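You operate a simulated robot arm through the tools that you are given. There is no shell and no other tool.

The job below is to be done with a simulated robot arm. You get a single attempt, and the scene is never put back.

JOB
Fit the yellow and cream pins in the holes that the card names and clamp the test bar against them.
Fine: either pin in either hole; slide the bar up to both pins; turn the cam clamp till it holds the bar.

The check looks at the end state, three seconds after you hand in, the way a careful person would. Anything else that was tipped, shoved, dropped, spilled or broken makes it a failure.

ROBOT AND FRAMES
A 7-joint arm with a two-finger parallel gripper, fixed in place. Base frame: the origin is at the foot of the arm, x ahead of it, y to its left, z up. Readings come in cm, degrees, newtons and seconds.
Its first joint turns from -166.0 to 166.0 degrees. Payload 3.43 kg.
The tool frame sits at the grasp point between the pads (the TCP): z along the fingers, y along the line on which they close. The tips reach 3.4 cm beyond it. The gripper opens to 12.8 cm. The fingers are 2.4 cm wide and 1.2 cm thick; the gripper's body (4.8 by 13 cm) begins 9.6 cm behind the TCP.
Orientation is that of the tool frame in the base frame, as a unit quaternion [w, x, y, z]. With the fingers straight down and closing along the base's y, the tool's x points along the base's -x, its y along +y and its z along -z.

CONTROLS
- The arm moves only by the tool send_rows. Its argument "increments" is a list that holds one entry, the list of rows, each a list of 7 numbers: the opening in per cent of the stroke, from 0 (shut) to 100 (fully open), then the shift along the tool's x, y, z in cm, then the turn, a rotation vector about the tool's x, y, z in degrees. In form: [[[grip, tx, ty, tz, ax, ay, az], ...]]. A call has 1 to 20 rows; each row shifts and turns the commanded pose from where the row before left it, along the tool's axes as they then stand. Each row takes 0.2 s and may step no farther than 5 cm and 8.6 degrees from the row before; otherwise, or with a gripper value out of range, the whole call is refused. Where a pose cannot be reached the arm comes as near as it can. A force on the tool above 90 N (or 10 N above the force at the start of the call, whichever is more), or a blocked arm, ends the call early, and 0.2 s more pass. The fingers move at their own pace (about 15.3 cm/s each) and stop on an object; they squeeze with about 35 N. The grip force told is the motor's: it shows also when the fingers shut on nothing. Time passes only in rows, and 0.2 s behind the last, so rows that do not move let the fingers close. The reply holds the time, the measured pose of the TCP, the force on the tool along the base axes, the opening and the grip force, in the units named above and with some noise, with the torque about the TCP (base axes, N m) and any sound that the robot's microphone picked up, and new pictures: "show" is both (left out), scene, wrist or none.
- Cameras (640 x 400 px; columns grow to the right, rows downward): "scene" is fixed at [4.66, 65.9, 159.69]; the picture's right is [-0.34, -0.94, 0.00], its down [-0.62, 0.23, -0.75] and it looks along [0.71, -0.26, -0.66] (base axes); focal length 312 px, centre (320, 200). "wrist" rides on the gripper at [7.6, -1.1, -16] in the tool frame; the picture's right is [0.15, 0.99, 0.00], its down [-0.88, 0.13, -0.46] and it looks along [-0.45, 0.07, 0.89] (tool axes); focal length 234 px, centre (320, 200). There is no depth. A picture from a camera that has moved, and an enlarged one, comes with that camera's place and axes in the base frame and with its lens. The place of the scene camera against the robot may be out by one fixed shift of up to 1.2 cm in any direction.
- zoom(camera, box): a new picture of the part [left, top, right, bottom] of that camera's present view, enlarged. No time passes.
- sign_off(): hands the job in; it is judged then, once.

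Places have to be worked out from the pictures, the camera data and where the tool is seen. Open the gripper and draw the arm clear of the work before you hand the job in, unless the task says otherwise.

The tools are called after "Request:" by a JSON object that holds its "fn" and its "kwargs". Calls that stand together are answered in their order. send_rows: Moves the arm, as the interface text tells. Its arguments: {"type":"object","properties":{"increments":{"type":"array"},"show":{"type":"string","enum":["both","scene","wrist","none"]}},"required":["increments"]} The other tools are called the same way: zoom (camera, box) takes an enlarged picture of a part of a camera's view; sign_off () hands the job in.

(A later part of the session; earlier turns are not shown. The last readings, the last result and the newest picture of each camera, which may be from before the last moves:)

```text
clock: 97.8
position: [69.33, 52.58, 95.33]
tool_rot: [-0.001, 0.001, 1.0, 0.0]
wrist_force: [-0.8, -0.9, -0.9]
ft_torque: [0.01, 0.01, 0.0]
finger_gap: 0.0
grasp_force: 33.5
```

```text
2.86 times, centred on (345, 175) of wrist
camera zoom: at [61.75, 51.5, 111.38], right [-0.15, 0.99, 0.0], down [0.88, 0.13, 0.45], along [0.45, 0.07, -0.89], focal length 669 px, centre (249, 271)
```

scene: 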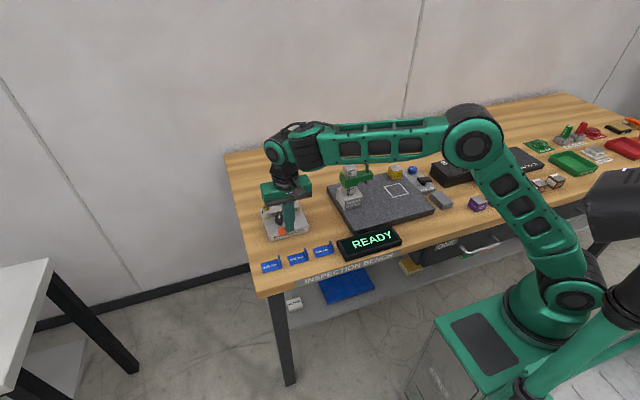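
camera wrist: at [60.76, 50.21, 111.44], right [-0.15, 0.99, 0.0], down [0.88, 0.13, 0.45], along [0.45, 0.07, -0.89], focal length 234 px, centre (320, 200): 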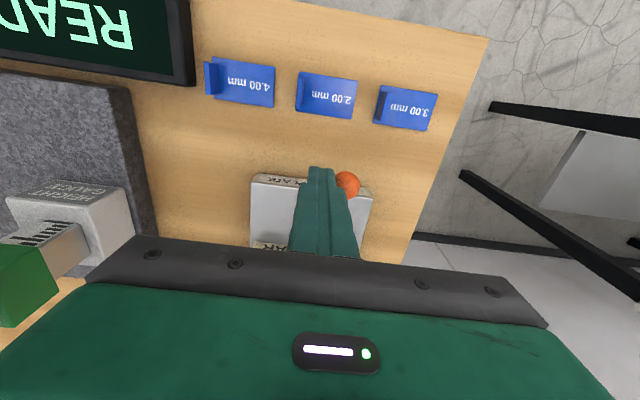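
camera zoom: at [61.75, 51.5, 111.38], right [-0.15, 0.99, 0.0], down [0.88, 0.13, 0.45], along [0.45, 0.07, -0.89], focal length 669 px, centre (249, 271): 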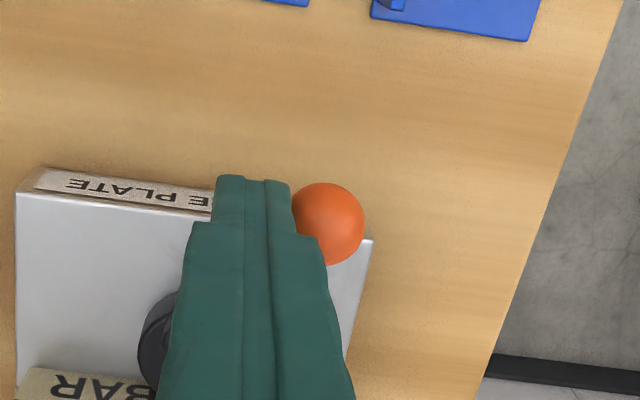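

No resistance yet at about -219°. Continuing.

Request:
{"fn": "send_rows", "kwargs": {"increments": [[[0, -0.35, 0.4, 0, 0, 0, 0], [0, -0.35, 0.4, 0, 0, 0, 0], [0, 0, 0, 0, 0, 0, 0]]], "show": "none"}}

Request:
{"fn": "send_rows", "kwargs": {"increments": [[[0, -0.38, 0.36, 0, 0, 0, 0], [0, 0, 0, 0, 0, 0, 0]]]}}

Request:
{"fn": "zoom", "kwargs": {"camera": "scene", "box": [255, 180, 325, 240]}}

Request:
{"fn": "zoom", "kwargs": {"camera": "wrist", "box": [265, 105, 425, 245]}}

```text
clock: 98.6
position: [69.88, 53.44, 95.3]
tool_rot: [-0.001, 0.001, 1.0, 0.0]
wrist_force: [0.0, -0.4, 0.3]
ft_torque: [-0.02, -0.01, -0.01]
finger_gap: 0.0
grasp_force: 32.8
```

```text
clock: 99.2
position: [70.36, 53.72, 95.37]
tool_rot: [0.0, 0.0, 1.0, 0.0]
wrist_force: [-0.3, -0.9, -0.3]
ft_torque: [0.02, 0.04, -0.01]
finger_gap: 0.01
grasp_force: 33.0
camera wrist: at [62.82, 52.63, 111.38], right [-0.14, 0.99, 0.0], down [0.88, 0.13, 0.46], along [0.45, 0.07, -0.89], focal length 234 px, centre (320, 200)
```

scene: 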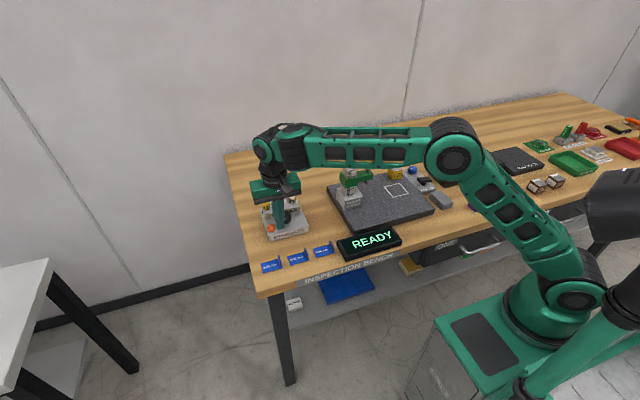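
wrist: 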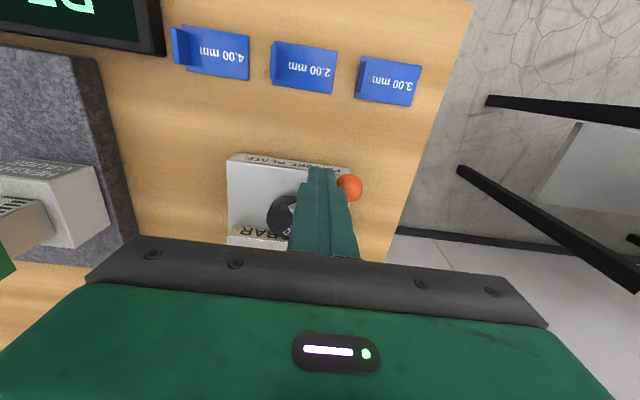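

```text
6.67 times, centred on (290, 210) of scene
camera zoom: at [4.66, 65.9, 159.69], right [-0.34, -0.94, 0.0], down [-0.62, 0.23, -0.75], along [0.71, -0.26, -0.66], focal length 2082 px, centre (520, 133)
```

zoom: 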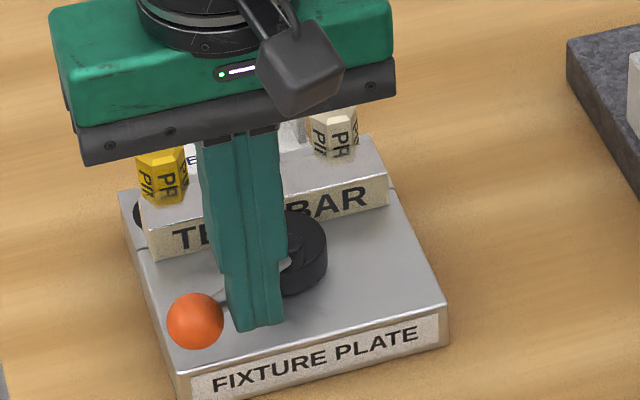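

```text
2.86 times, centred on (345, 175) of wrist
camera zoom: at [62.82, 52.63, 111.38], right [-0.14, 0.99, 0.0], down [0.88, 0.13, 0.46], along [0.45, 0.07, -0.89], focal length 669 px, centre (249, 271)
```

zoom: 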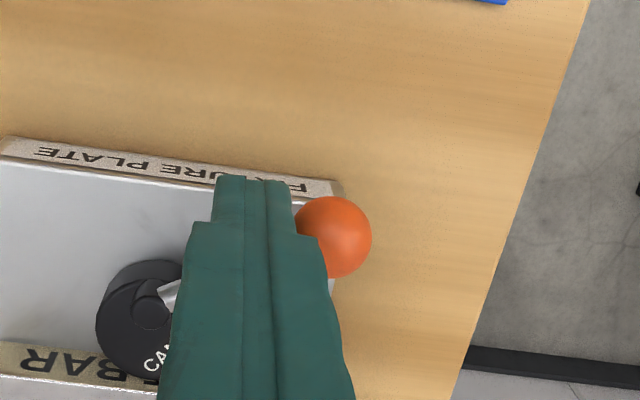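

The lever is at dead centre (about -236°), but the cam showed no resistance, so there may be a small cam–bar gap. I'll lift off and inspect closely.

Request:
{"fn": "send_rows", "kwargs": {"increments": [[[0, 0.3, -0.5, 0, 0, 0, 0], [0, 0.5, -0.5, -2.5, 0, 0, 0], [40, 0, -0.5, -3, 0, 0, 0], [100, -1.2, -0.5, -2, 0, 0, 0], [100, -1.2, -0.5, 0, 0, 0, 0], [100, 0, 0, 0, 0, 0, 0]]]}}

Request:
{"fn": "zoom", "kwargs": {"camera": "wrist", "box": [240, 125, 400, 245]}}

Request:
{"fn": "zoom", "kwargs": {"camera": "wrist", "box": [280, 170, 350, 230]}}

Request:
{"fn": "zoom", "kwargs": {"camera": "scene", "box": [262, 188, 317, 233]}}

```text
clock: 100.6
position: [72.0, 51.24, 102.94]
tool_rot: [-0.001, 0.001, 1.0, -0.001]
wrist_force: [0.2, -0.3, -0.3]
ft_torque: [-0.01, 0.01, -0.02]
finger_gap: 12.79
grasp_force: 0.1
camera wrist: at [64.46, 50.19, 118.9], right [-0.15, 0.99, 0.0], down [0.88, 0.13, 0.46], along [0.45, 0.07, -0.89], focal length 234 px, centre (320, 200)
```

scene: 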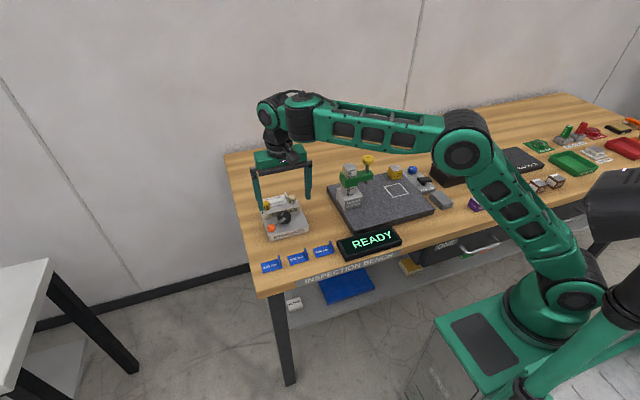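
wrist: 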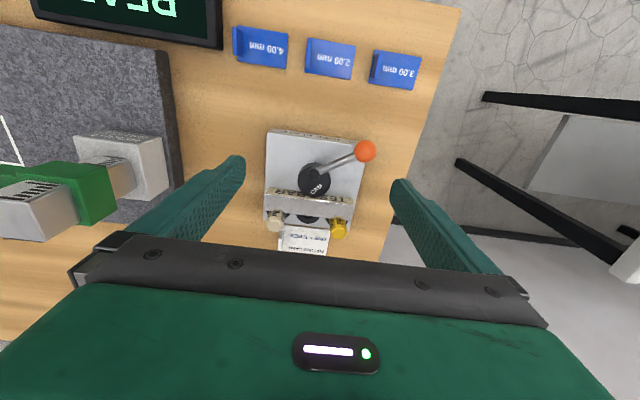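

```text
3.33 times, centred on (320, 185) of wrist
camera zoom: at [64.46, 50.19, 118.9], right [-0.15, 0.99, 0.0], down [0.88, 0.13, 0.46], along [0.45, 0.07, -0.89], focal length 781 px, centre (320, 250)
```

zoom: 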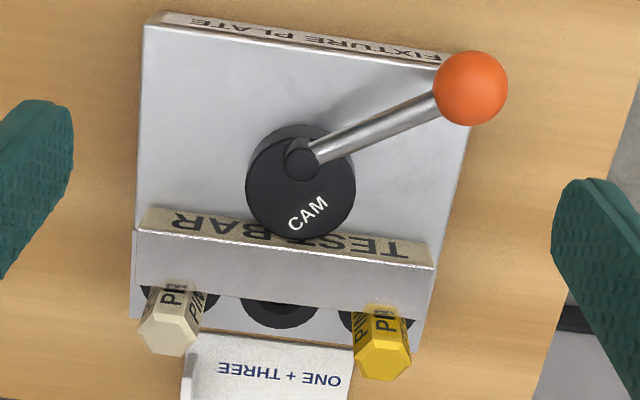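

```text
6.67 times, centred on (315, 200) of wrist
camera zoom: at [64.46, 50.19, 118.9], right [-0.15, 0.99, 0.0], down [0.88, 0.13, 0.46], along [0.45, 0.07, -0.89], focal length 1561 px, centre (353, 200)
```

zoom: 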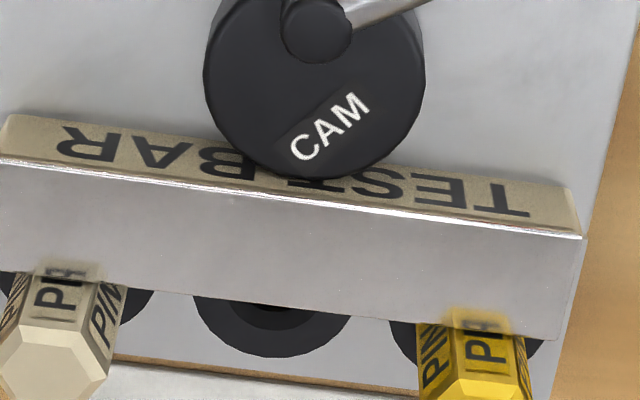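

```text
8.89 times, centred on (290, 210) of scene
camera zoom: at [4.66, 65.9, 159.69], right [-0.34, -0.94, 0.0], down [-0.62, 0.23, -0.75], along [0.71, -0.26, -0.66], focal length 2776 px, centre (591, 107)
```

zoom: 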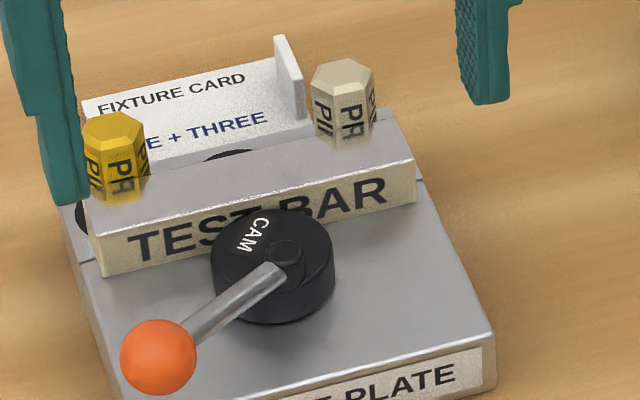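

In this view the cam front and bar front face coincide within about 0.1 cm. For a decisive look at the contact, I'll yaw the tool 90° and put the camera in the plane of the contact line, looking along +y.

Request:
{"fn": "send_rows", "kwargs": {"increments": [[[100, 0, 0, 0, 0, 0, -8.2], [100, 0, 0, 0, 0, 0, -8.2], [100, 0, 0, 0, 0, 0, -8.2], [100, 0, 0, 0, 0, 0, -8.2], [100, 0, 0, 0, 0, 0, -8.2], [100, 0, 0, 0, 0, 0, -8.2], [100, 0, 0, 0, 0, 0, -8.2], [100, 0, 0, 0, 0, 0, -8.2], [100, 0, 0, 0, 0, 0, -8.2], [100, 0, 0, 0, 0, 0, -8.2], [100, 0, 0, 0, 0, 0, -8.0], [100, 1.1, -1.8, 0.4, 0, 0, 0], [100, 1.1, -1.8, 0.4, 0, 0, 0], [100, 1.0, -1.8, 0.4, 0, 0, 0], [100, 0, 0, 0, 0, 0, 0], [100, 0, 0, 0, 0, 0, 0]]]}}

Request:
{"fn": "zoom", "kwargs": {"camera": "wrist", "box": [250, 60, 400, 200]}}

Request:
{"fn": "zoom", "kwargs": {"camera": "wrist", "box": [300, 120, 350, 170]}}

```text
clock: 104.0
position: [77.44, 47.84, 101.62]
tool_rot: [0.0, -0.706, 0.708, 0.001]
wrist_force: [-0.2, 0.1, 0.4]
ft_torque: [-0.01, 0.01, 0.01]
finger_gap: 12.8
grasp_force: 0.0
camera wrist: at [78.63, 40.4, 117.62], right [-0.99, -0.15, 0.0], down [-0.13, 0.88, 0.46], along [-0.07, 0.45, -0.89], focal length 234 px, centre (320, 200)
```

scene: 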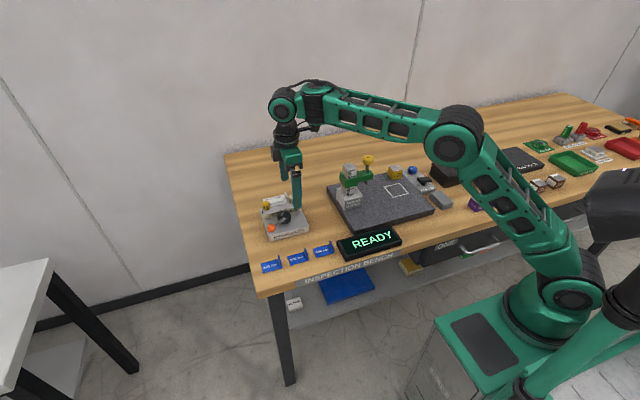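
wrist: 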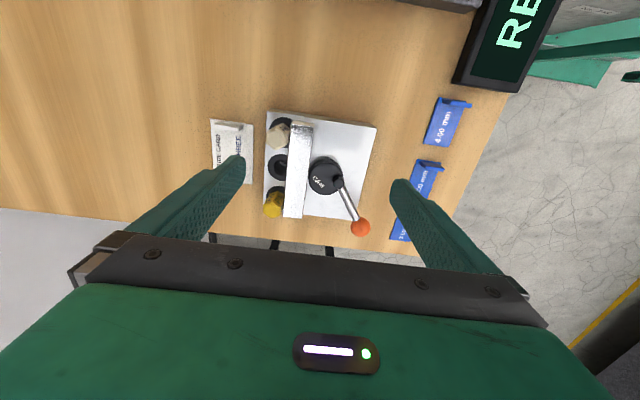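

```text
2.86 times, centred on (325, 130) of wrist
camera zoom: at [78.63, 40.4, 117.62], right [-0.99, -0.15, 0.0], down [-0.13, 0.88, 0.46], along [-0.07, 0.45, -0.89], focal length 669 px, centre (306, 400)
```

zoom: 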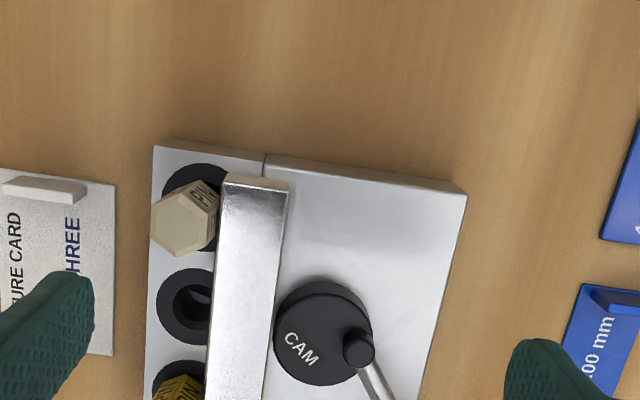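

```text
8.00 times, centred on (325, 145) of wrist
camera zoom: at [78.63, 40.4, 117.62], right [-0.99, -0.15, 0.0], down [-0.13, 0.88, 0.46], along [-0.07, 0.45, -0.89], focal length 1873 px, centre (280, 640)
```

zoom: 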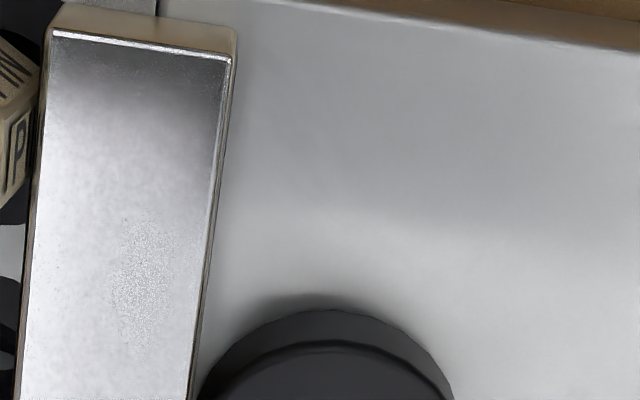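

I'll zoom right onto the cam–bar contact zone.

Request:
{"fn": "zoom", "kwargs": {"camera": "wrist", "box": [295, 150, 335, 200]}}

Request:
{"fn": "zoom", "kwargs": {"camera": "wrist", "box": [302, 165, 318, 185]}}

Request:
{"fn": "zoom", "kwargs": {"camera": "wrist", "box": [260, 110, 310, 220]}}

```text
8.00 times, centred on (315, 175) of wrist
camera zoom: at [78.63, 40.4, 117.62], right [-0.99, -0.15, 0.0], down [-0.13, 0.88, 0.46], along [-0.07, 0.45, -0.89], focal length 1873 px, centre (360, 400)
```

zoom: 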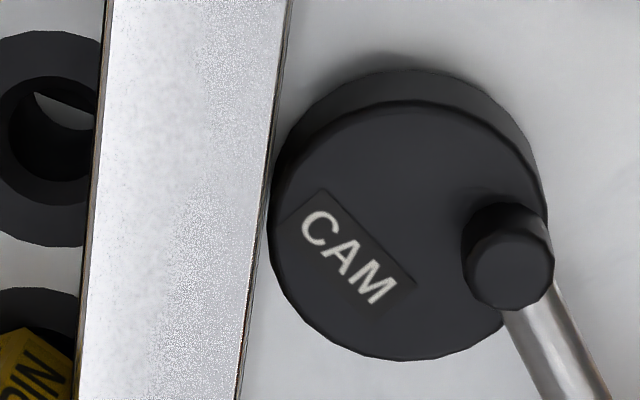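

```text
16.00 times, centred on (310, 175) of wrist
camera zoom: at [78.63, 40.4, 117.62], right [-0.99, -0.15, 0.0], down [-0.13, 0.88, 0.46], along [-0.07, 0.45, -0.89], focal length 3747 px, centre (480, 600)
```

zoom: 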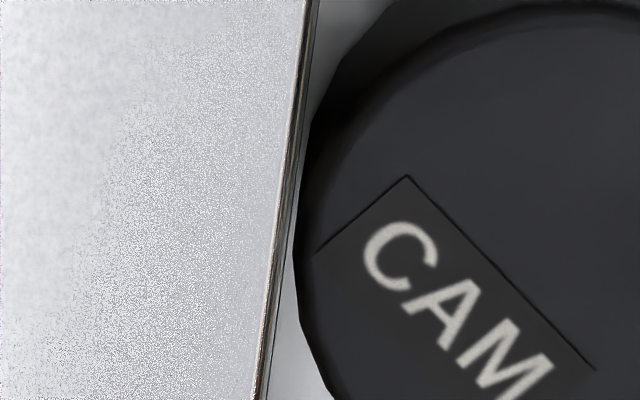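

```text
3.64 times, centred on (285, 165) of wrist
camera zoom: at [78.63, 40.4, 117.62], right [-0.99, -0.15, 0.0], down [-0.13, 0.88, 0.46], along [-0.07, 0.45, -0.89], focal length 852 px, centre (447, 327)
```

zoom: 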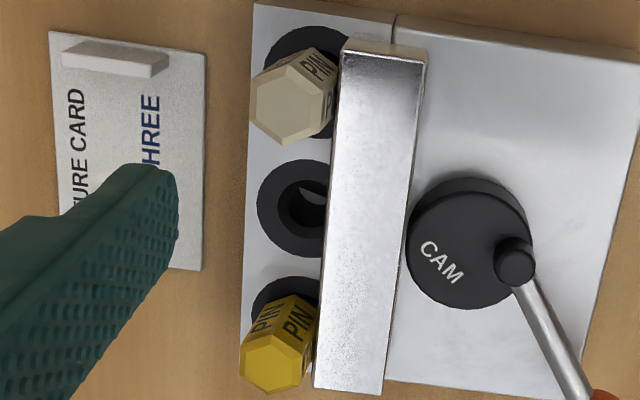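

Close up, the cam front sits about 0.05–0.1 cm short of the bar, because the loose pins were pushed to the far side of their bores. I'll push each pin gently back toward -x so the bar is pinched against the cam. With this yaw, one finger can go behind the cream pin (x>83) while the other stays clear in front of the bar.

Request:
{"fn": "send_rows", "kwargs": {"increments": [[[52, 0.57, -1.25, 0, 0, 0, 0], [52, 0.57, -1.25, 0, 0, 0, 0], [52, 0, 0, 2, 0, 0, 0], [52, 0, 0, 2, 0, 0, 0], [52, 0, 0, 0, 0, 0, 0], [52, 0, 0, 0, 0, 0, 0]]]}}

Request:
{"fn": "zoom", "kwargs": {"camera": "wrist", "box": [230, 90, 410, 240]}}

Request:
{"fn": "zoom", "kwargs": {"camera": "scene", "box": [262, 180, 327, 235]}}

```text
clock: 105.4
position: [79.81, 46.86, 97.65]
tool_rot: [0.0, -0.707, 0.708, 0.001]
wrist_force: [0.1, 0.0, 0.0]
ft_torque: [0.04, 0.0, 0.01]
finger_gap: 6.67
grasp_force: 0.0
camera wrist: at [81.02, 39.38, 113.66], right [-0.99, -0.14, 0.0], down [-0.13, 0.88, 0.46], along [-0.07, 0.45, -0.89], focal length 234 px, centre (320, 200)
```

scene: 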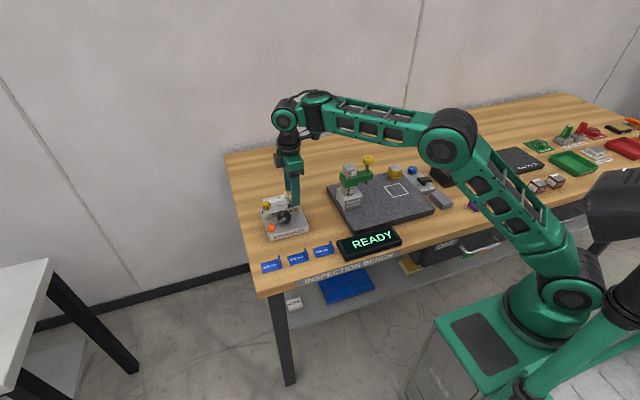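
wrist: 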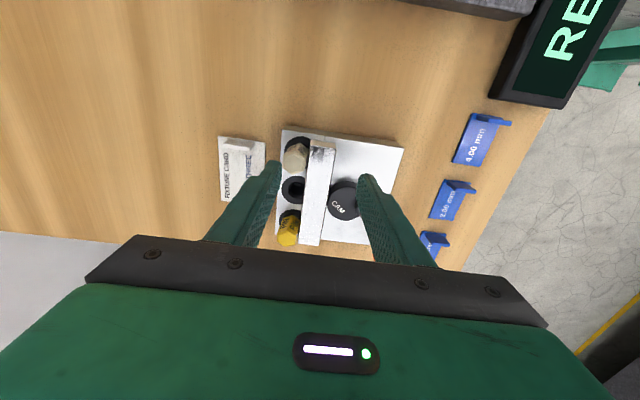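

```text
2.67 times, centred on (320, 165) of wrist
camera zoom: at [81.02, 39.38, 113.66], right [-0.99, -0.14, 0.0], down [-0.13, 0.88, 0.46], along [-0.07, 0.45, -0.89], focal length 624 px, centre (320, 293)
```

zoom: 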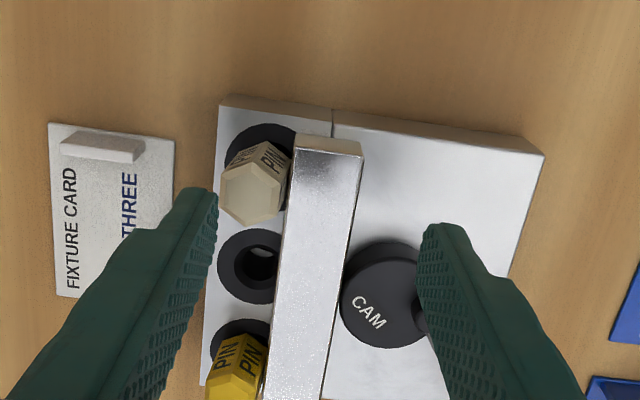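

```text
7.27 times, centred on (294, 208) of scene
camera zoom: at [4.66, 65.9, 159.69], right [-0.34, -0.94, 0.0], down [-0.62, 0.23, -0.75], along [0.71, -0.26, -0.66], focal length 2272 px, centre (506, 146)
```

zoom: 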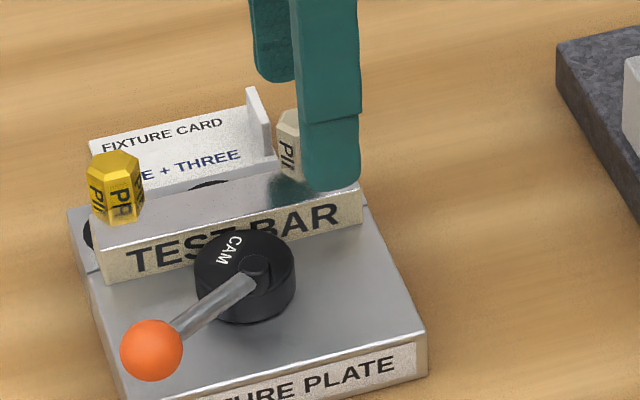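

Aligned. I'll shift +0.15 in x for clearance behind the pin and lower to a tip height of about 90.2.

Request:
{"fn": "send_rows", "kwargs": {"increments": [[[52, 0, -0.15, 1.3, 0, 0, 0], [52, 0, 0, 1.3, 0, 0, 0], [52, 0, 0, 0.8, 0, 0, 0], [52, 0, 0, 0.6, 0, 0, 0], [52, 0, 0, 0, 0, 0, 0]]]}}

Request:
{"fn": "zoom", "kwargs": {"camera": "wrist", "box": [230, 90, 410, 240]}}

Request:
{"fn": "zoom", "kwargs": {"camera": "scene", "box": [262, 180, 327, 235]}}

```text
clock: 106.6
position: [80.06, 46.83, 93.59]
tool_rot: [0.0, -0.707, 0.707, 0.0]
wrist_force: [-0.3, 0.0, 0.1]
ft_torque: [0.02, 0.0, 0.02]
finger_gap: 6.64
grasp_force: 0.1
camera wrist: at [81.2, 39.34, 109.67], right [-0.99, -0.14, 0.0], down [-0.13, 0.88, 0.46], along [-0.07, 0.45, -0.89], focal length 234 px, centre (320, 200)
```

scene: 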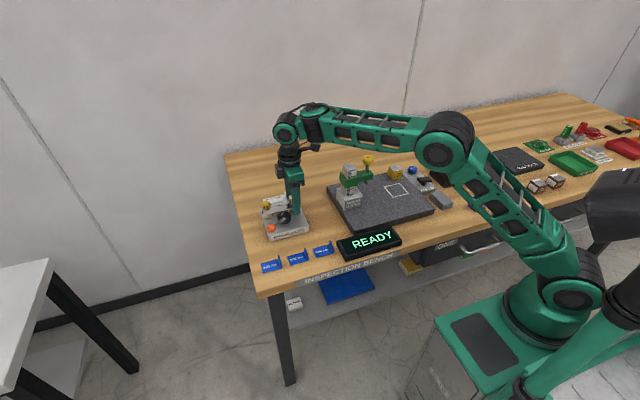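
wrist: 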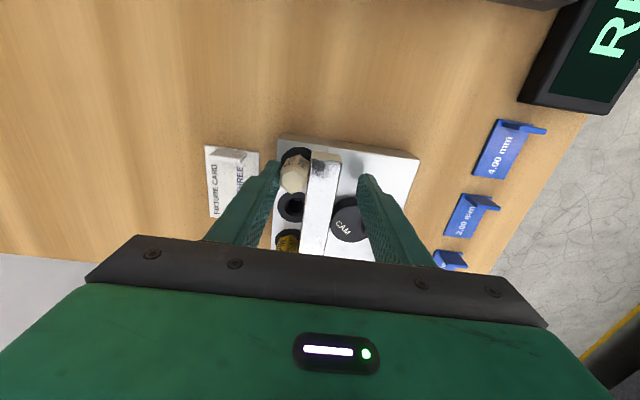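

```text
2.67 times, centred on (320, 165) of wrist
camera zoom: at [81.2, 39.34, 109.67], right [-0.99, -0.14, 0.0], down [-0.13, 0.88, 0.46], along [-0.07, 0.45, -0.89], focal length 624 px, centre (320, 293)
```

zoom: 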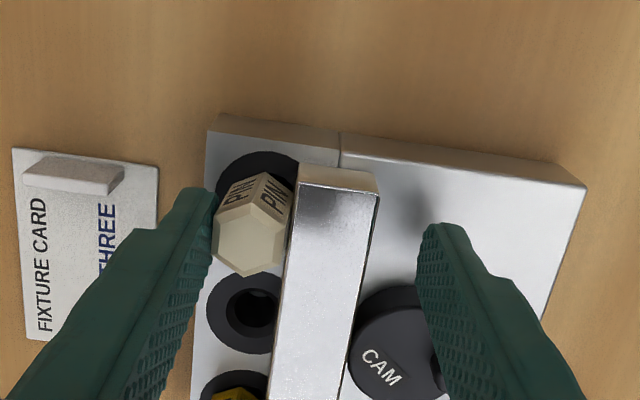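

```text
7.27 times, centred on (294, 208) of scene
camera zoom: at [4.66, 65.9, 159.69], right [-0.34, -0.94, 0.0], down [-0.62, 0.23, -0.75], along [0.71, -0.26, -0.66], focal length 2272 px, centre (506, 146)
```

zoom: 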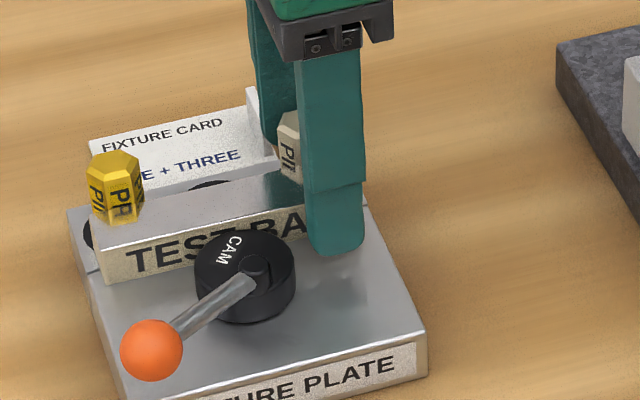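

Clear on both sides. Now I'll push -x in small steps.

Request:
{"fn": "send_rows", "kwargs": {"increments": [[[52, 0, 0.15, 0, 0, 0, 0], [52, 0, 0.1, 0, 0, 0, 0], [52, 0, 0, 0, 0, 0, 0]]], "show": "none"}}

Request:
{"fn": "zoom", "kwargs": {"camera": "wrist", "box": [265, 130, 365, 220]}}

Request:
{"fn": "send_rows", "kwargs": {"increments": [[[52, 0, 0.1, 0, 0, 0, 0], [52, 0, 0, 0, 0, 0, 0]]], "show": "none"}}

Request:
{"fn": "zoom", "kwargs": {"camera": "wrist", "box": [265, 130, 365, 220]}}

```text
clock: 107.4
position: [79.72, 46.83, 93.62]
tool_rot: [-0.001, -0.707, 0.707, 0.001]
wrist_force: [2.5, 0.1, -0.6]
ft_torque: [-0.04, -0.06, -0.04]
finger_gap: 6.74
grasp_force: 1.1
```

```text
4.44 times, centred on (315, 175) of wrist
camera zoom: at [80.93, 39.32, 109.66], right [-0.99, -0.14, 0.0], down [-0.13, 0.88, 0.46], along [-0.07, 0.45, -0.89], focal length 1041 px, centre (342, 311)
```

zoom: 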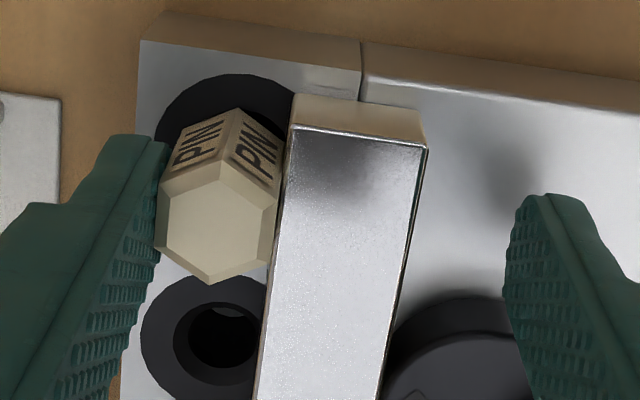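

```text
clock: 108.0
position: [79.58, 46.92, 93.63]
tool_rot: [0.001, -0.707, 0.708, 0.002]
wrist_force: [2.7, -0.3, 0.1]
ft_torque: [-0.03, -0.08, 0.0]
finger_gap: 6.76
grasp_force: 1.0
```

```text
4.44 times, centred on (315, 175) of wrist
camera zoom: at [80.82, 39.33, 109.65], right [-0.99, -0.14, 0.0], down [-0.13, 0.88, 0.46], along [-0.07, 0.45, -0.89], focal length 1041 px, centre (342, 311)
```

zoom: 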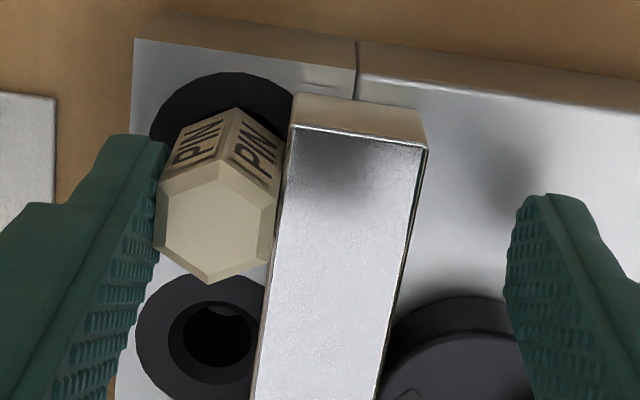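

The cream pin and bar end are moving together with about 2.5 N, which is bar friction. I'll check the cam–bar gap now.

Request:
{"fn": "zoom", "kwargs": {"camera": "wrist", "box": [300, 190, 350, 240]}}

Request:
{"fn": "send_rows", "kwargs": {"increments": [[[52, 0, 0.06, 0, 0, 0, 0], [52, 0, 0, 0, 0, 0, 0]]], "show": "none"}}

Request:
{"fn": "zoom", "kwargs": {"camera": "wrist", "box": [300, 190, 350, 240]}}

```text
8.00 times, centred on (325, 215) of wrist
camera zoom: at [80.82, 39.33, 109.65], right [-0.99, -0.14, 0.0], down [-0.13, 0.88, 0.46], along [-0.07, 0.45, -0.89], focal length 1873 px, centre (280, 80)
```

zoom: 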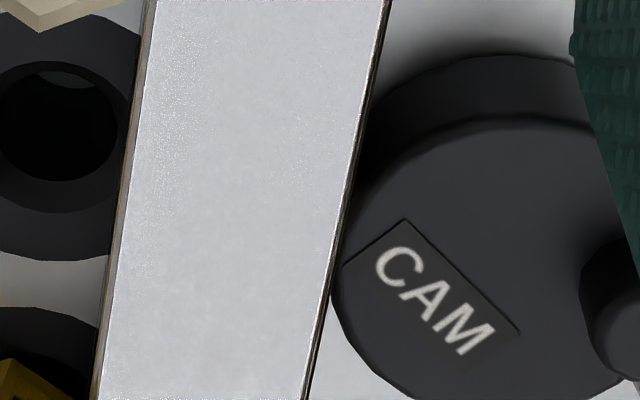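

```text
clock: 108.6
position: [79.57, 46.77, 93.67]
tool_rot: [0.0, -0.706, 0.708, 0.001]
wrist_force: [2.9, -0.3, 0.0]
ft_torque: [-0.01, -0.13, -0.02]
finger_gap: 6.88
grasp_force: 1.7
```

```text
8.00 times, centred on (325, 215) of wrist
camera zoom: at [80.76, 39.32, 109.66], right [-0.99, -0.14, 0.0], down [-0.13, 0.88, 0.46], along [-0.07, 0.45, -0.89], focal length 1873 px, centre (280, 80)
```

zoom: 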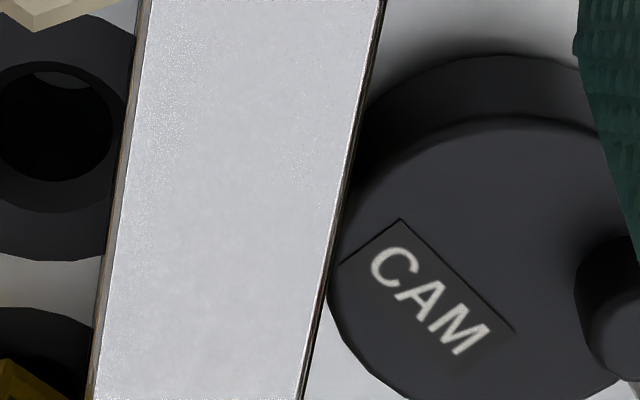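

Continuing in tiny steps until the force rises, which will mean the bar is bearing on the cam.

Request:
{"fn": "send_rows", "kwargs": {"increments": [[[52, 0, 0.07, 0, 0, 0, 0], [52, 0, 0, 0, 0, 0, 0]]], "show": "none"}}

Request:
{"fn": "send_rows", "kwargs": {"increments": [[[52, 0, 0.07, 0, 0, 0, 0], [52, 0, 0, 0, 0, 0, 0]]], "show": "none"}}

Request:
{"fn": "zoom", "kwargs": {"camera": "wrist", "box": [265, 130, 365, 220]}}

```text
clock: 109.2
position: [79.66, 46.95, 93.64]
tool_rot: [0.0, -0.706, 0.708, 0.002]
wrist_force: [4.8, -1.1, 1.8]
ft_torque: [-0.06, -0.15, -0.06]
finger_gap: 6.95
grasp_force: 2.6
```

```text
clock: 109.8
position: [79.51, 47.0, 93.6]
tool_rot: [0.0, -0.707, 0.707, 0.001]
wrist_force: [5.9, -0.9, -0.5]
ft_torque: [-0.02, -0.18, -0.03]
finger_gap: 7.0
grasp_force: 2.6
```

```text
4.44 times, centred on (315, 175) of wrist
camera zoom: at [80.65, 39.31, 109.66], right [-0.99, -0.14, 0.0], down [-0.13, 0.88, 0.46], along [-0.07, 0.45, -0.89], focal length 1041 px, centre (342, 311)
```

zoom: 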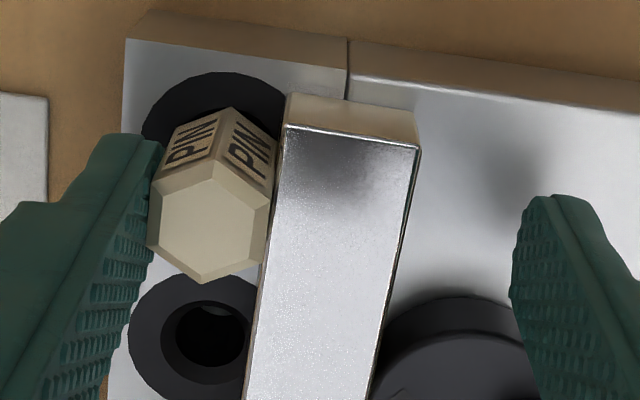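

The force is rising with no further motion, so the bar is now pinched between the cam and the pins. I'll back the finger off, lift, and re-inspect from the contact-plane view.

Request:
{"fn": "send_rows", "kwargs": {"increments": [[[52, 0, -0.25, 0, 0, 0, 0], [52, 0, -0.2, 0, 0, 0, 0], [52, 0, 0, -2, 0, 0, 0], [52, 0, 0, -3, 0, 0, 0], [80, 0, 0.4, -2.5, 0, 0, 0], [100, -0.6, 1.2, -0.5, 0, 0, 0], [100, -0.6, 1.2, 0, 0, 0, 0], [100, 0, 0, 0, 0, 0, 0]]]}}

Request:
{"fn": "zoom", "kwargs": {"camera": "wrist", "box": [250, 100, 350, 220]}}

Request:
{"fn": "zoom", "kwargs": {"camera": "wrist", "box": [295, 150, 325, 190]}}

Request:
{"fn": "zoom", "kwargs": {"camera": "scene", "box": [262, 185, 317, 235]}}

```text
clock: 111.6
position: [77.11, 48.1, 101.66]
tool_rot: [-0.001, -0.707, 0.708, 0.002]
wrist_force: [-0.6, -0.4, -0.1]
ft_torque: [0.01, 0.02, 0.0]
finger_gap: 12.77
grasp_force: 0.1
camera wrist: at [78.3, 40.57, 117.74], right [-0.99, -0.14, 0.0], down [-0.13, 0.88, 0.46], along [-0.07, 0.45, -0.89], focal length 234 px, centre (320, 200)
```

scene: 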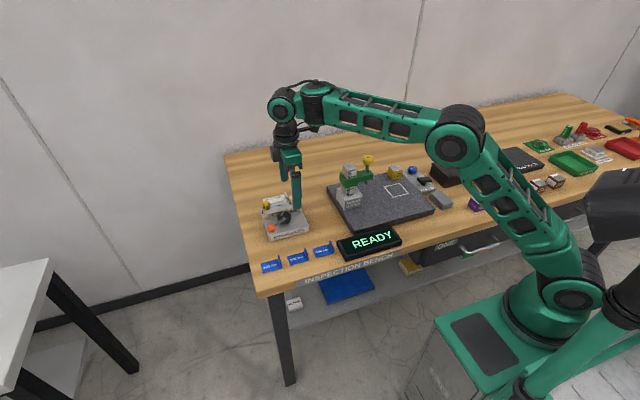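
wrist: 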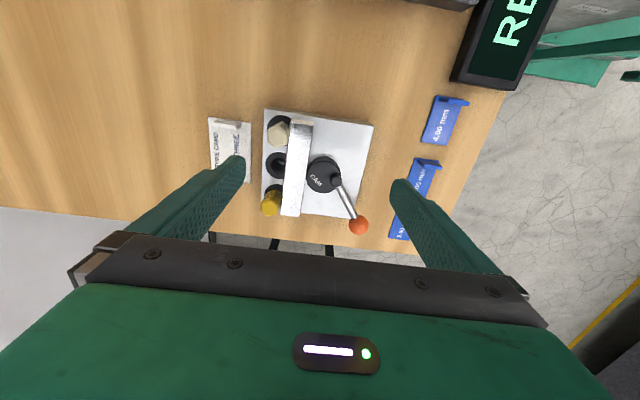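

```text
3.33 times, centred on (300, 160) of wrist
camera zoom: at [78.3, 40.57, 117.74], right [-0.99, -0.14, 0.0], down [-0.13, 0.88, 0.46], along [-0.07, 0.45, -0.89], focal length 781 px, centre (387, 333)
```

zoom: 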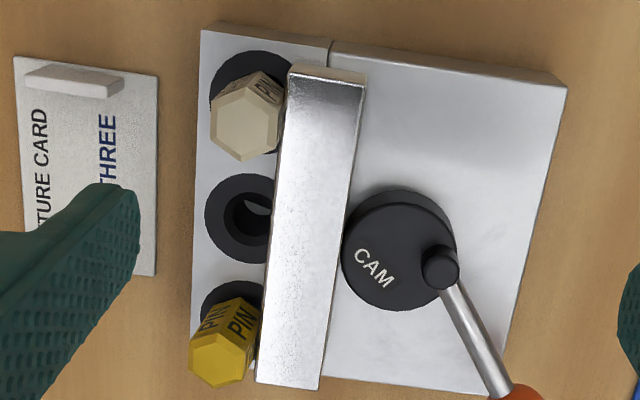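

```text
10.00 times, centred on (310, 170) of wrist
camera zoom: at [78.3, 40.57, 117.74], right [-0.99, -0.14, 0.0], down [-0.13, 0.88, 0.46], along [-0.07, 0.45, -0.89], focal length 2342 px, centre (420, 500)
```

zoom: 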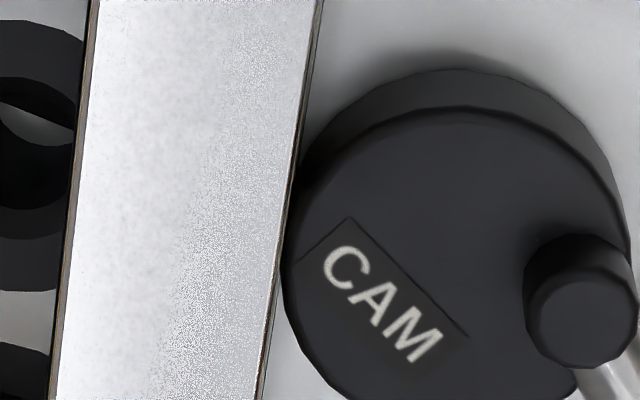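

```text
8.00 times, centred on (290, 210) of scene
camera zoom: at [4.66, 65.9, 159.69], right [-0.34, -0.94, 0.0], down [-0.62, 0.23, -0.75], along [0.71, -0.26, -0.66], focal length 2499 px, centre (564, 120)
```

zoom: 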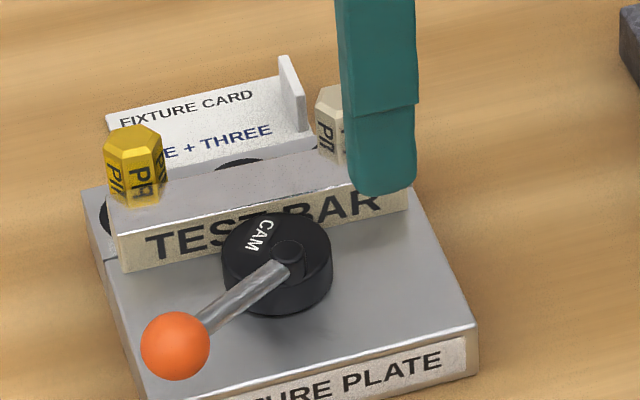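

The cam now touches the bar with no visible gap. I'll check the bar-to-pin contacts.

Request:
{"fn": "zoom", "kwargs": {"camera": "wrist", "box": [255, 180, 305, 220]}}

Request:
{"fn": "zoom", "kwargs": {"camera": "wrist", "box": [258, 105, 308, 155]}}

Request:
{"fn": "zoom", "kwargs": {"camera": "scene", "box": [262, 190, 292, 220]}}

```text
10.00 times, centred on (280, 200) of wrist
camera zoom: at [78.3, 40.57, 117.74], right [-0.99, -0.14, 0.0], down [-0.13, 0.88, 0.46], along [-0.07, 0.45, -0.89], focal length 2342 px, centre (720, 200)
```

zoom: 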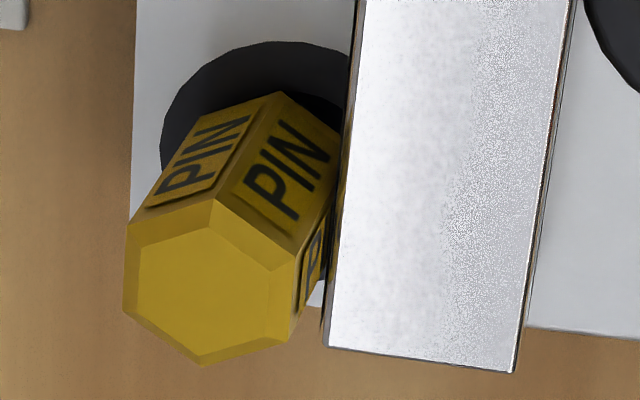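

```text
8.00 times, centred on (283, 130) of wrist
camera zoom: at [78.3, 40.57, 117.74], right [-0.99, -0.14, 0.0], down [-0.13, 0.88, 0.46], along [-0.07, 0.45, -0.89], focal length 1873 px, centre (616, 760)
```

zoom: 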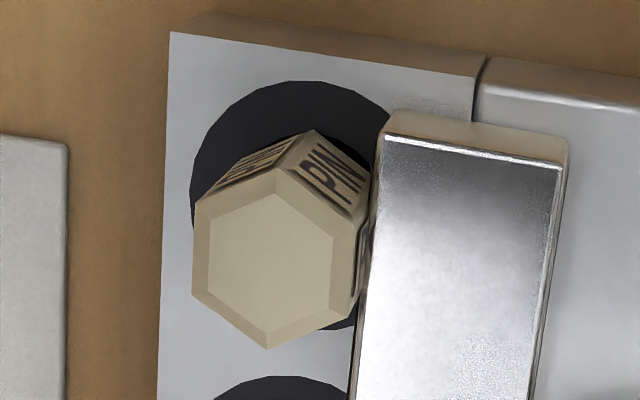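

```text
13.33 times, centred on (277, 205) of scene
camera zoom: at [4.66, 65.9, 159.69], right [-0.34, -0.94, 0.0], down [-0.62, 0.23, -0.75], along [0.71, -0.26, -0.66], focal length 4164 px, centre (893, 133)
```

zoom: 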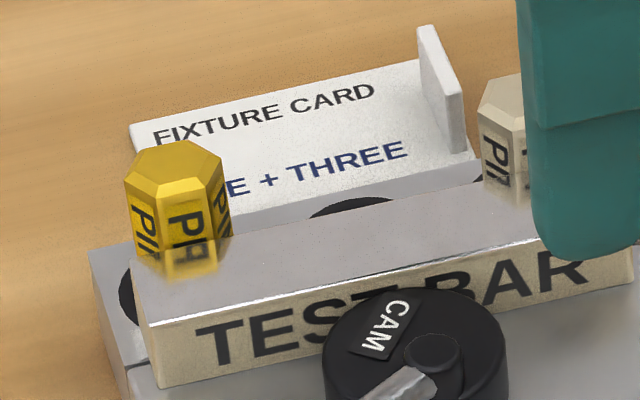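

The views show the cream pin upright, but the yellow one still leans a few degrees away from the bar after my firm push. I'll redo this properly: retract the cam about 45°, bring both pins upright against the bar, then let the cam push the bar home evenly. First step: closed fingers to the far side of the knob.

Request:
{"fn": "send_rows", "kwargs": {"increments": [[[40, 0, 0.5, 1.5, 0, 0, 0], [0, 0, 0.6, 1.8, 0, 0, 0], [0, -2.0, 0.6, 0, 0, 0, 0], [0, -2.2, 0.5, 0, 0, 0, 0], [0, -2.2, 0.5, 0, 0, 0, 0], [0, -2.2, 0.5, 0, 0, 0, 0], [0, -1.5, 0.3, 0, 0, 0, 0], [0, 0, 0, 0, 0, 0, 0]]]}}

Request:
{"fn": "zoom", "kwargs": {"camera": "scene", "box": [250, 185, 315, 240]}}

Request:
{"fn": "zoom", "kwargs": {"camera": "wrist", "box": [230, 60, 410, 220]}}

```text
clock: 113.4
position: [73.49, 58.25, 98.37]
tool_rot: [0.0, -0.706, 0.708, 0.001]
wrist_force: [-0.5, -0.2, 0.6]
ft_torque: [0.03, -0.03, 0.01]
finger_gap: 0.01
grasp_force: 33.2
camera wrist: at [74.81, 50.72, 114.41], right [-0.99, -0.14, 0.0], down [-0.13, 0.88, 0.46], along [-0.07, 0.45, -0.89], focal length 234 px, centre (320, 200)
```

scene: 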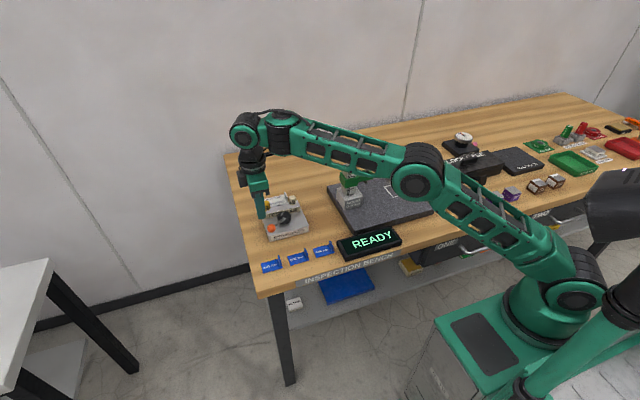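
wrist: 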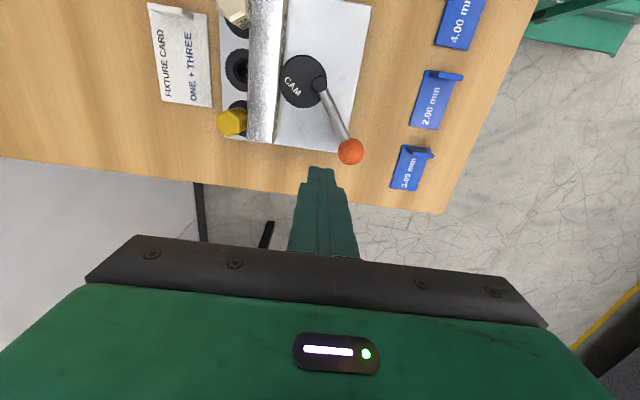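

```text
7.27 times, centred on (282, 212) of scene
camera zoom: at [4.66, 65.9, 159.69], right [-0.34, -0.94, 0.0], down [-0.62, 0.23, -0.75], along [0.71, -0.26, -0.66], focal length 2272 px, centre (593, 109)
```

zoom: 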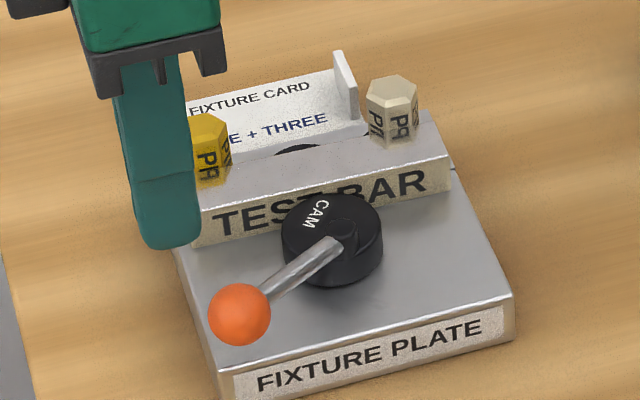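

```text
2.50 times, centred on (320, 140) of wrist
camera zoom: at [74.81, 50.72, 114.41], right [-0.99, -0.14, 0.0], down [-0.13, 0.88, 0.46], along [-0.07, 0.45, -0.89], focal length 585 px, centre (320, 350)
```

zoom: 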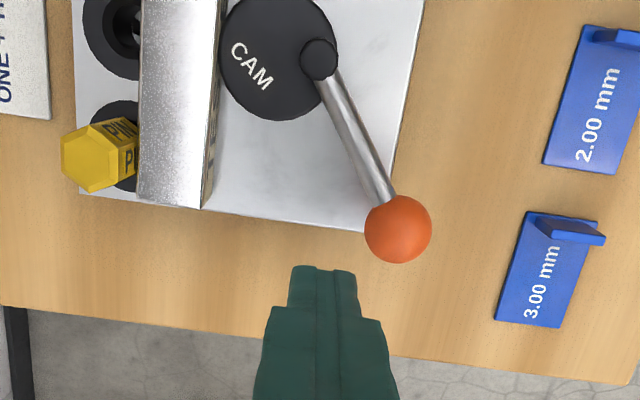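

The pusher is on the far side of the knob. I'll lower and sweep counterclockwise by about 45°.

Request:
{"fn": "send_rows", "kwargs": {"increments": [[[0, -0.2, 0, 1.6, 0, 0, 0], [0, 0, 0, 1.6, 0, 0, 0], [0, 0.47, 0.55, 0, 0, 0, 0], [0, 0.47, 0.55, 0, 0, 0, 0], [0, 0.3, 0.6, 0, 0, 0, 0], [0, 0.3, 0.6, 0, 0, 0, 0], [0, 0.35, 0.5, 0, 0, 0, 0], [0, 0.35, 0.5, 0, 0, 0, 0], [0, 0.4, 0.4, 0, 0, 0, 0], [0, 0.4, 0.4, 0, 0, 0, 0], [0, 0.35, 0.25, 0, 0, 0, 0], [0, 0, 0, 0, 0, 0, 0]]]}}

Request:
{"fn": "zoom", "kwargs": {"camera": "scene", "box": [250, 185, 315, 240]}}

```text
clock: 116.0
position: [69.25, 55.0, 95.17]
tool_rot: [0.0, -0.707, 0.707, 0.001]
wrist_force: [-0.1, 1.0, 1.1]
ft_torque: [0.04, 0.02, 0.0]
finger_gap: 0.02
grasp_force: 33.4
camera wrist: at [70.4, 47.47, 111.19], right [-0.99, -0.15, 0.0], down [-0.13, 0.88, 0.46], along [-0.07, 0.45, -0.89], focal length 234 px, centre (320, 200)
```

scene: 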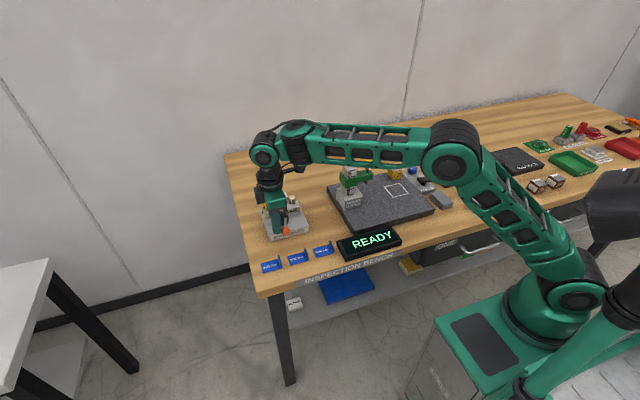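
wrist: 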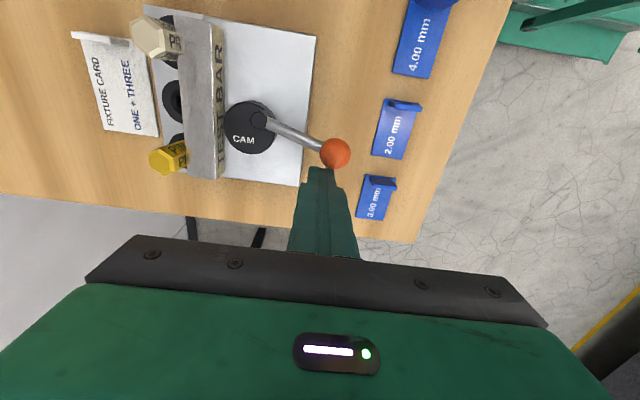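

```text
7.27 times, centred on (282, 212) of scene
camera zoom: at [4.66, 65.9, 159.69], right [-0.34, -0.94, 0.0], down [-0.62, 0.23, -0.75], along [0.71, -0.26, -0.66], focal length 2272 px, centre (593, 109)
```

zoom: 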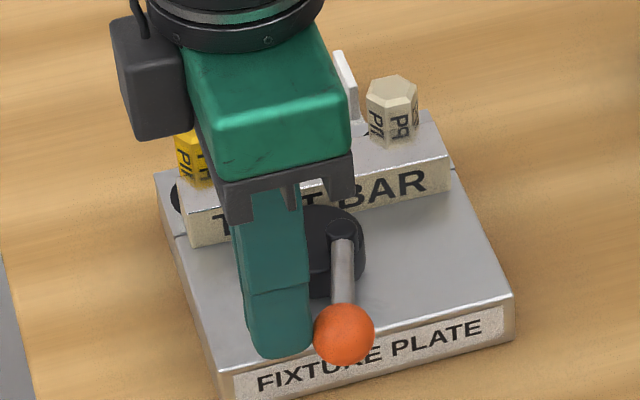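

The cam is retracted. Now I'll go up and over to place a finger behind the yellow pin (reach permitting).

Request:
{"fn": "send_rows", "kwargs": {"increments": [[[0, -0.3, -0.2, -1.5, 0, 0, 0], [20, -0.15, 0, -2, 0, 0, 0], [52, 0, -2.65, 0, 0, 0, 0], [52, 0, -2.65, 0, 0, 0, 0], [52, 0, -2.65, 0, 0, 0, 0], [52, 0, -2.65, 0, 0, 0, 0], [52, 0, 0, 0, 0, 0, 0], [52, 0, 0, 0, 0, 0, 0]]]}}

Request:
{"fn": "zoom", "kwargs": {"camera": "wrist", "box": [230, 90, 410, 240]}}

Request:
{"fn": "zoom", "kwargs": {"camera": "scene", "box": [250, 180, 315, 235]}}

```text
clock: 117.8
position: [80.11, 55.29, 98.61]
tool_rot: [-0.001, -0.707, 0.708, 0.0]
wrist_force: [-0.4, 0.0, 0.1]
ft_torque: [0.0, 0.03, 0.01]
finger_gap: 6.69
grasp_force: 0.1
out of reach, approached as far as the arm can: row 6
camera wrist: at [81.34, 47.74, 114.71], right [-0.99, -0.15, 0.0], down [-0.13, 0.88, 0.46], along [-0.07, 0.45, -0.89], focal length 234 px, centre (320, 200)
```

scene: 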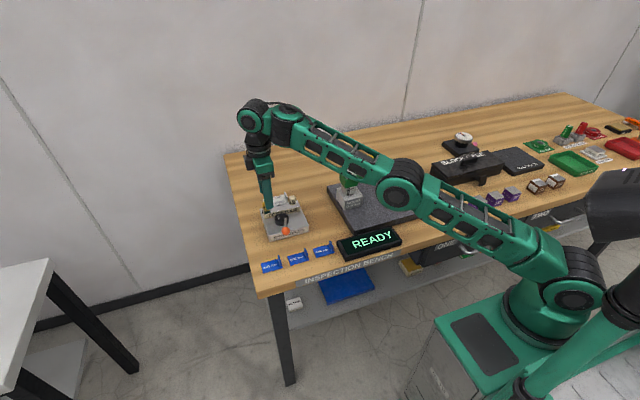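
wrist: 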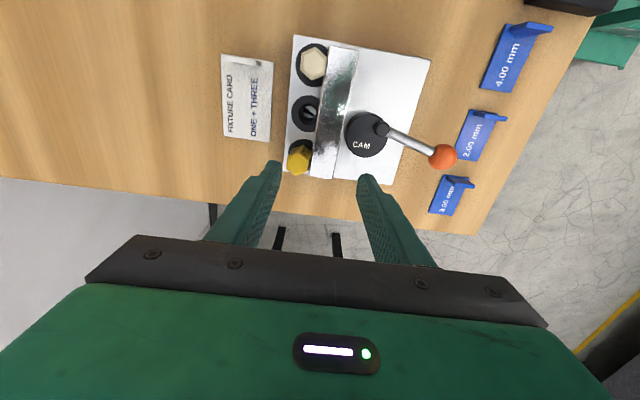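

```text
2.67 times, centred on (320, 165) of wrist
camera zoom: at [81.34, 47.74, 114.71], right [-0.99, -0.15, 0.0], down [-0.13, 0.88, 0.46], along [-0.07, 0.45, -0.89], focal length 624 px, centre (320, 293)
```

zoom: 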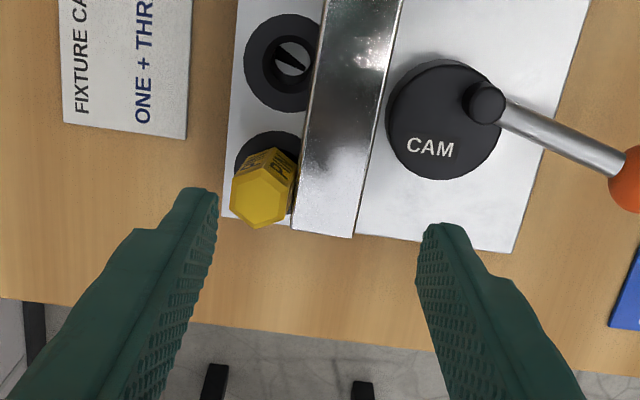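

```text
7.27 times, centred on (282, 208) of scene
camera zoom: at [4.66, 65.9, 159.69], right [-0.34, -0.94, 0.0], down [-0.62, 0.23, -0.75], along [0.71, -0.26, -0.66], focal length 2272 px, centre (593, 146)
```

zoom: 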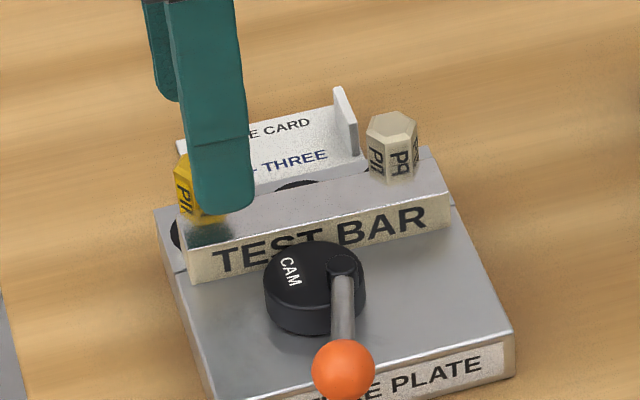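

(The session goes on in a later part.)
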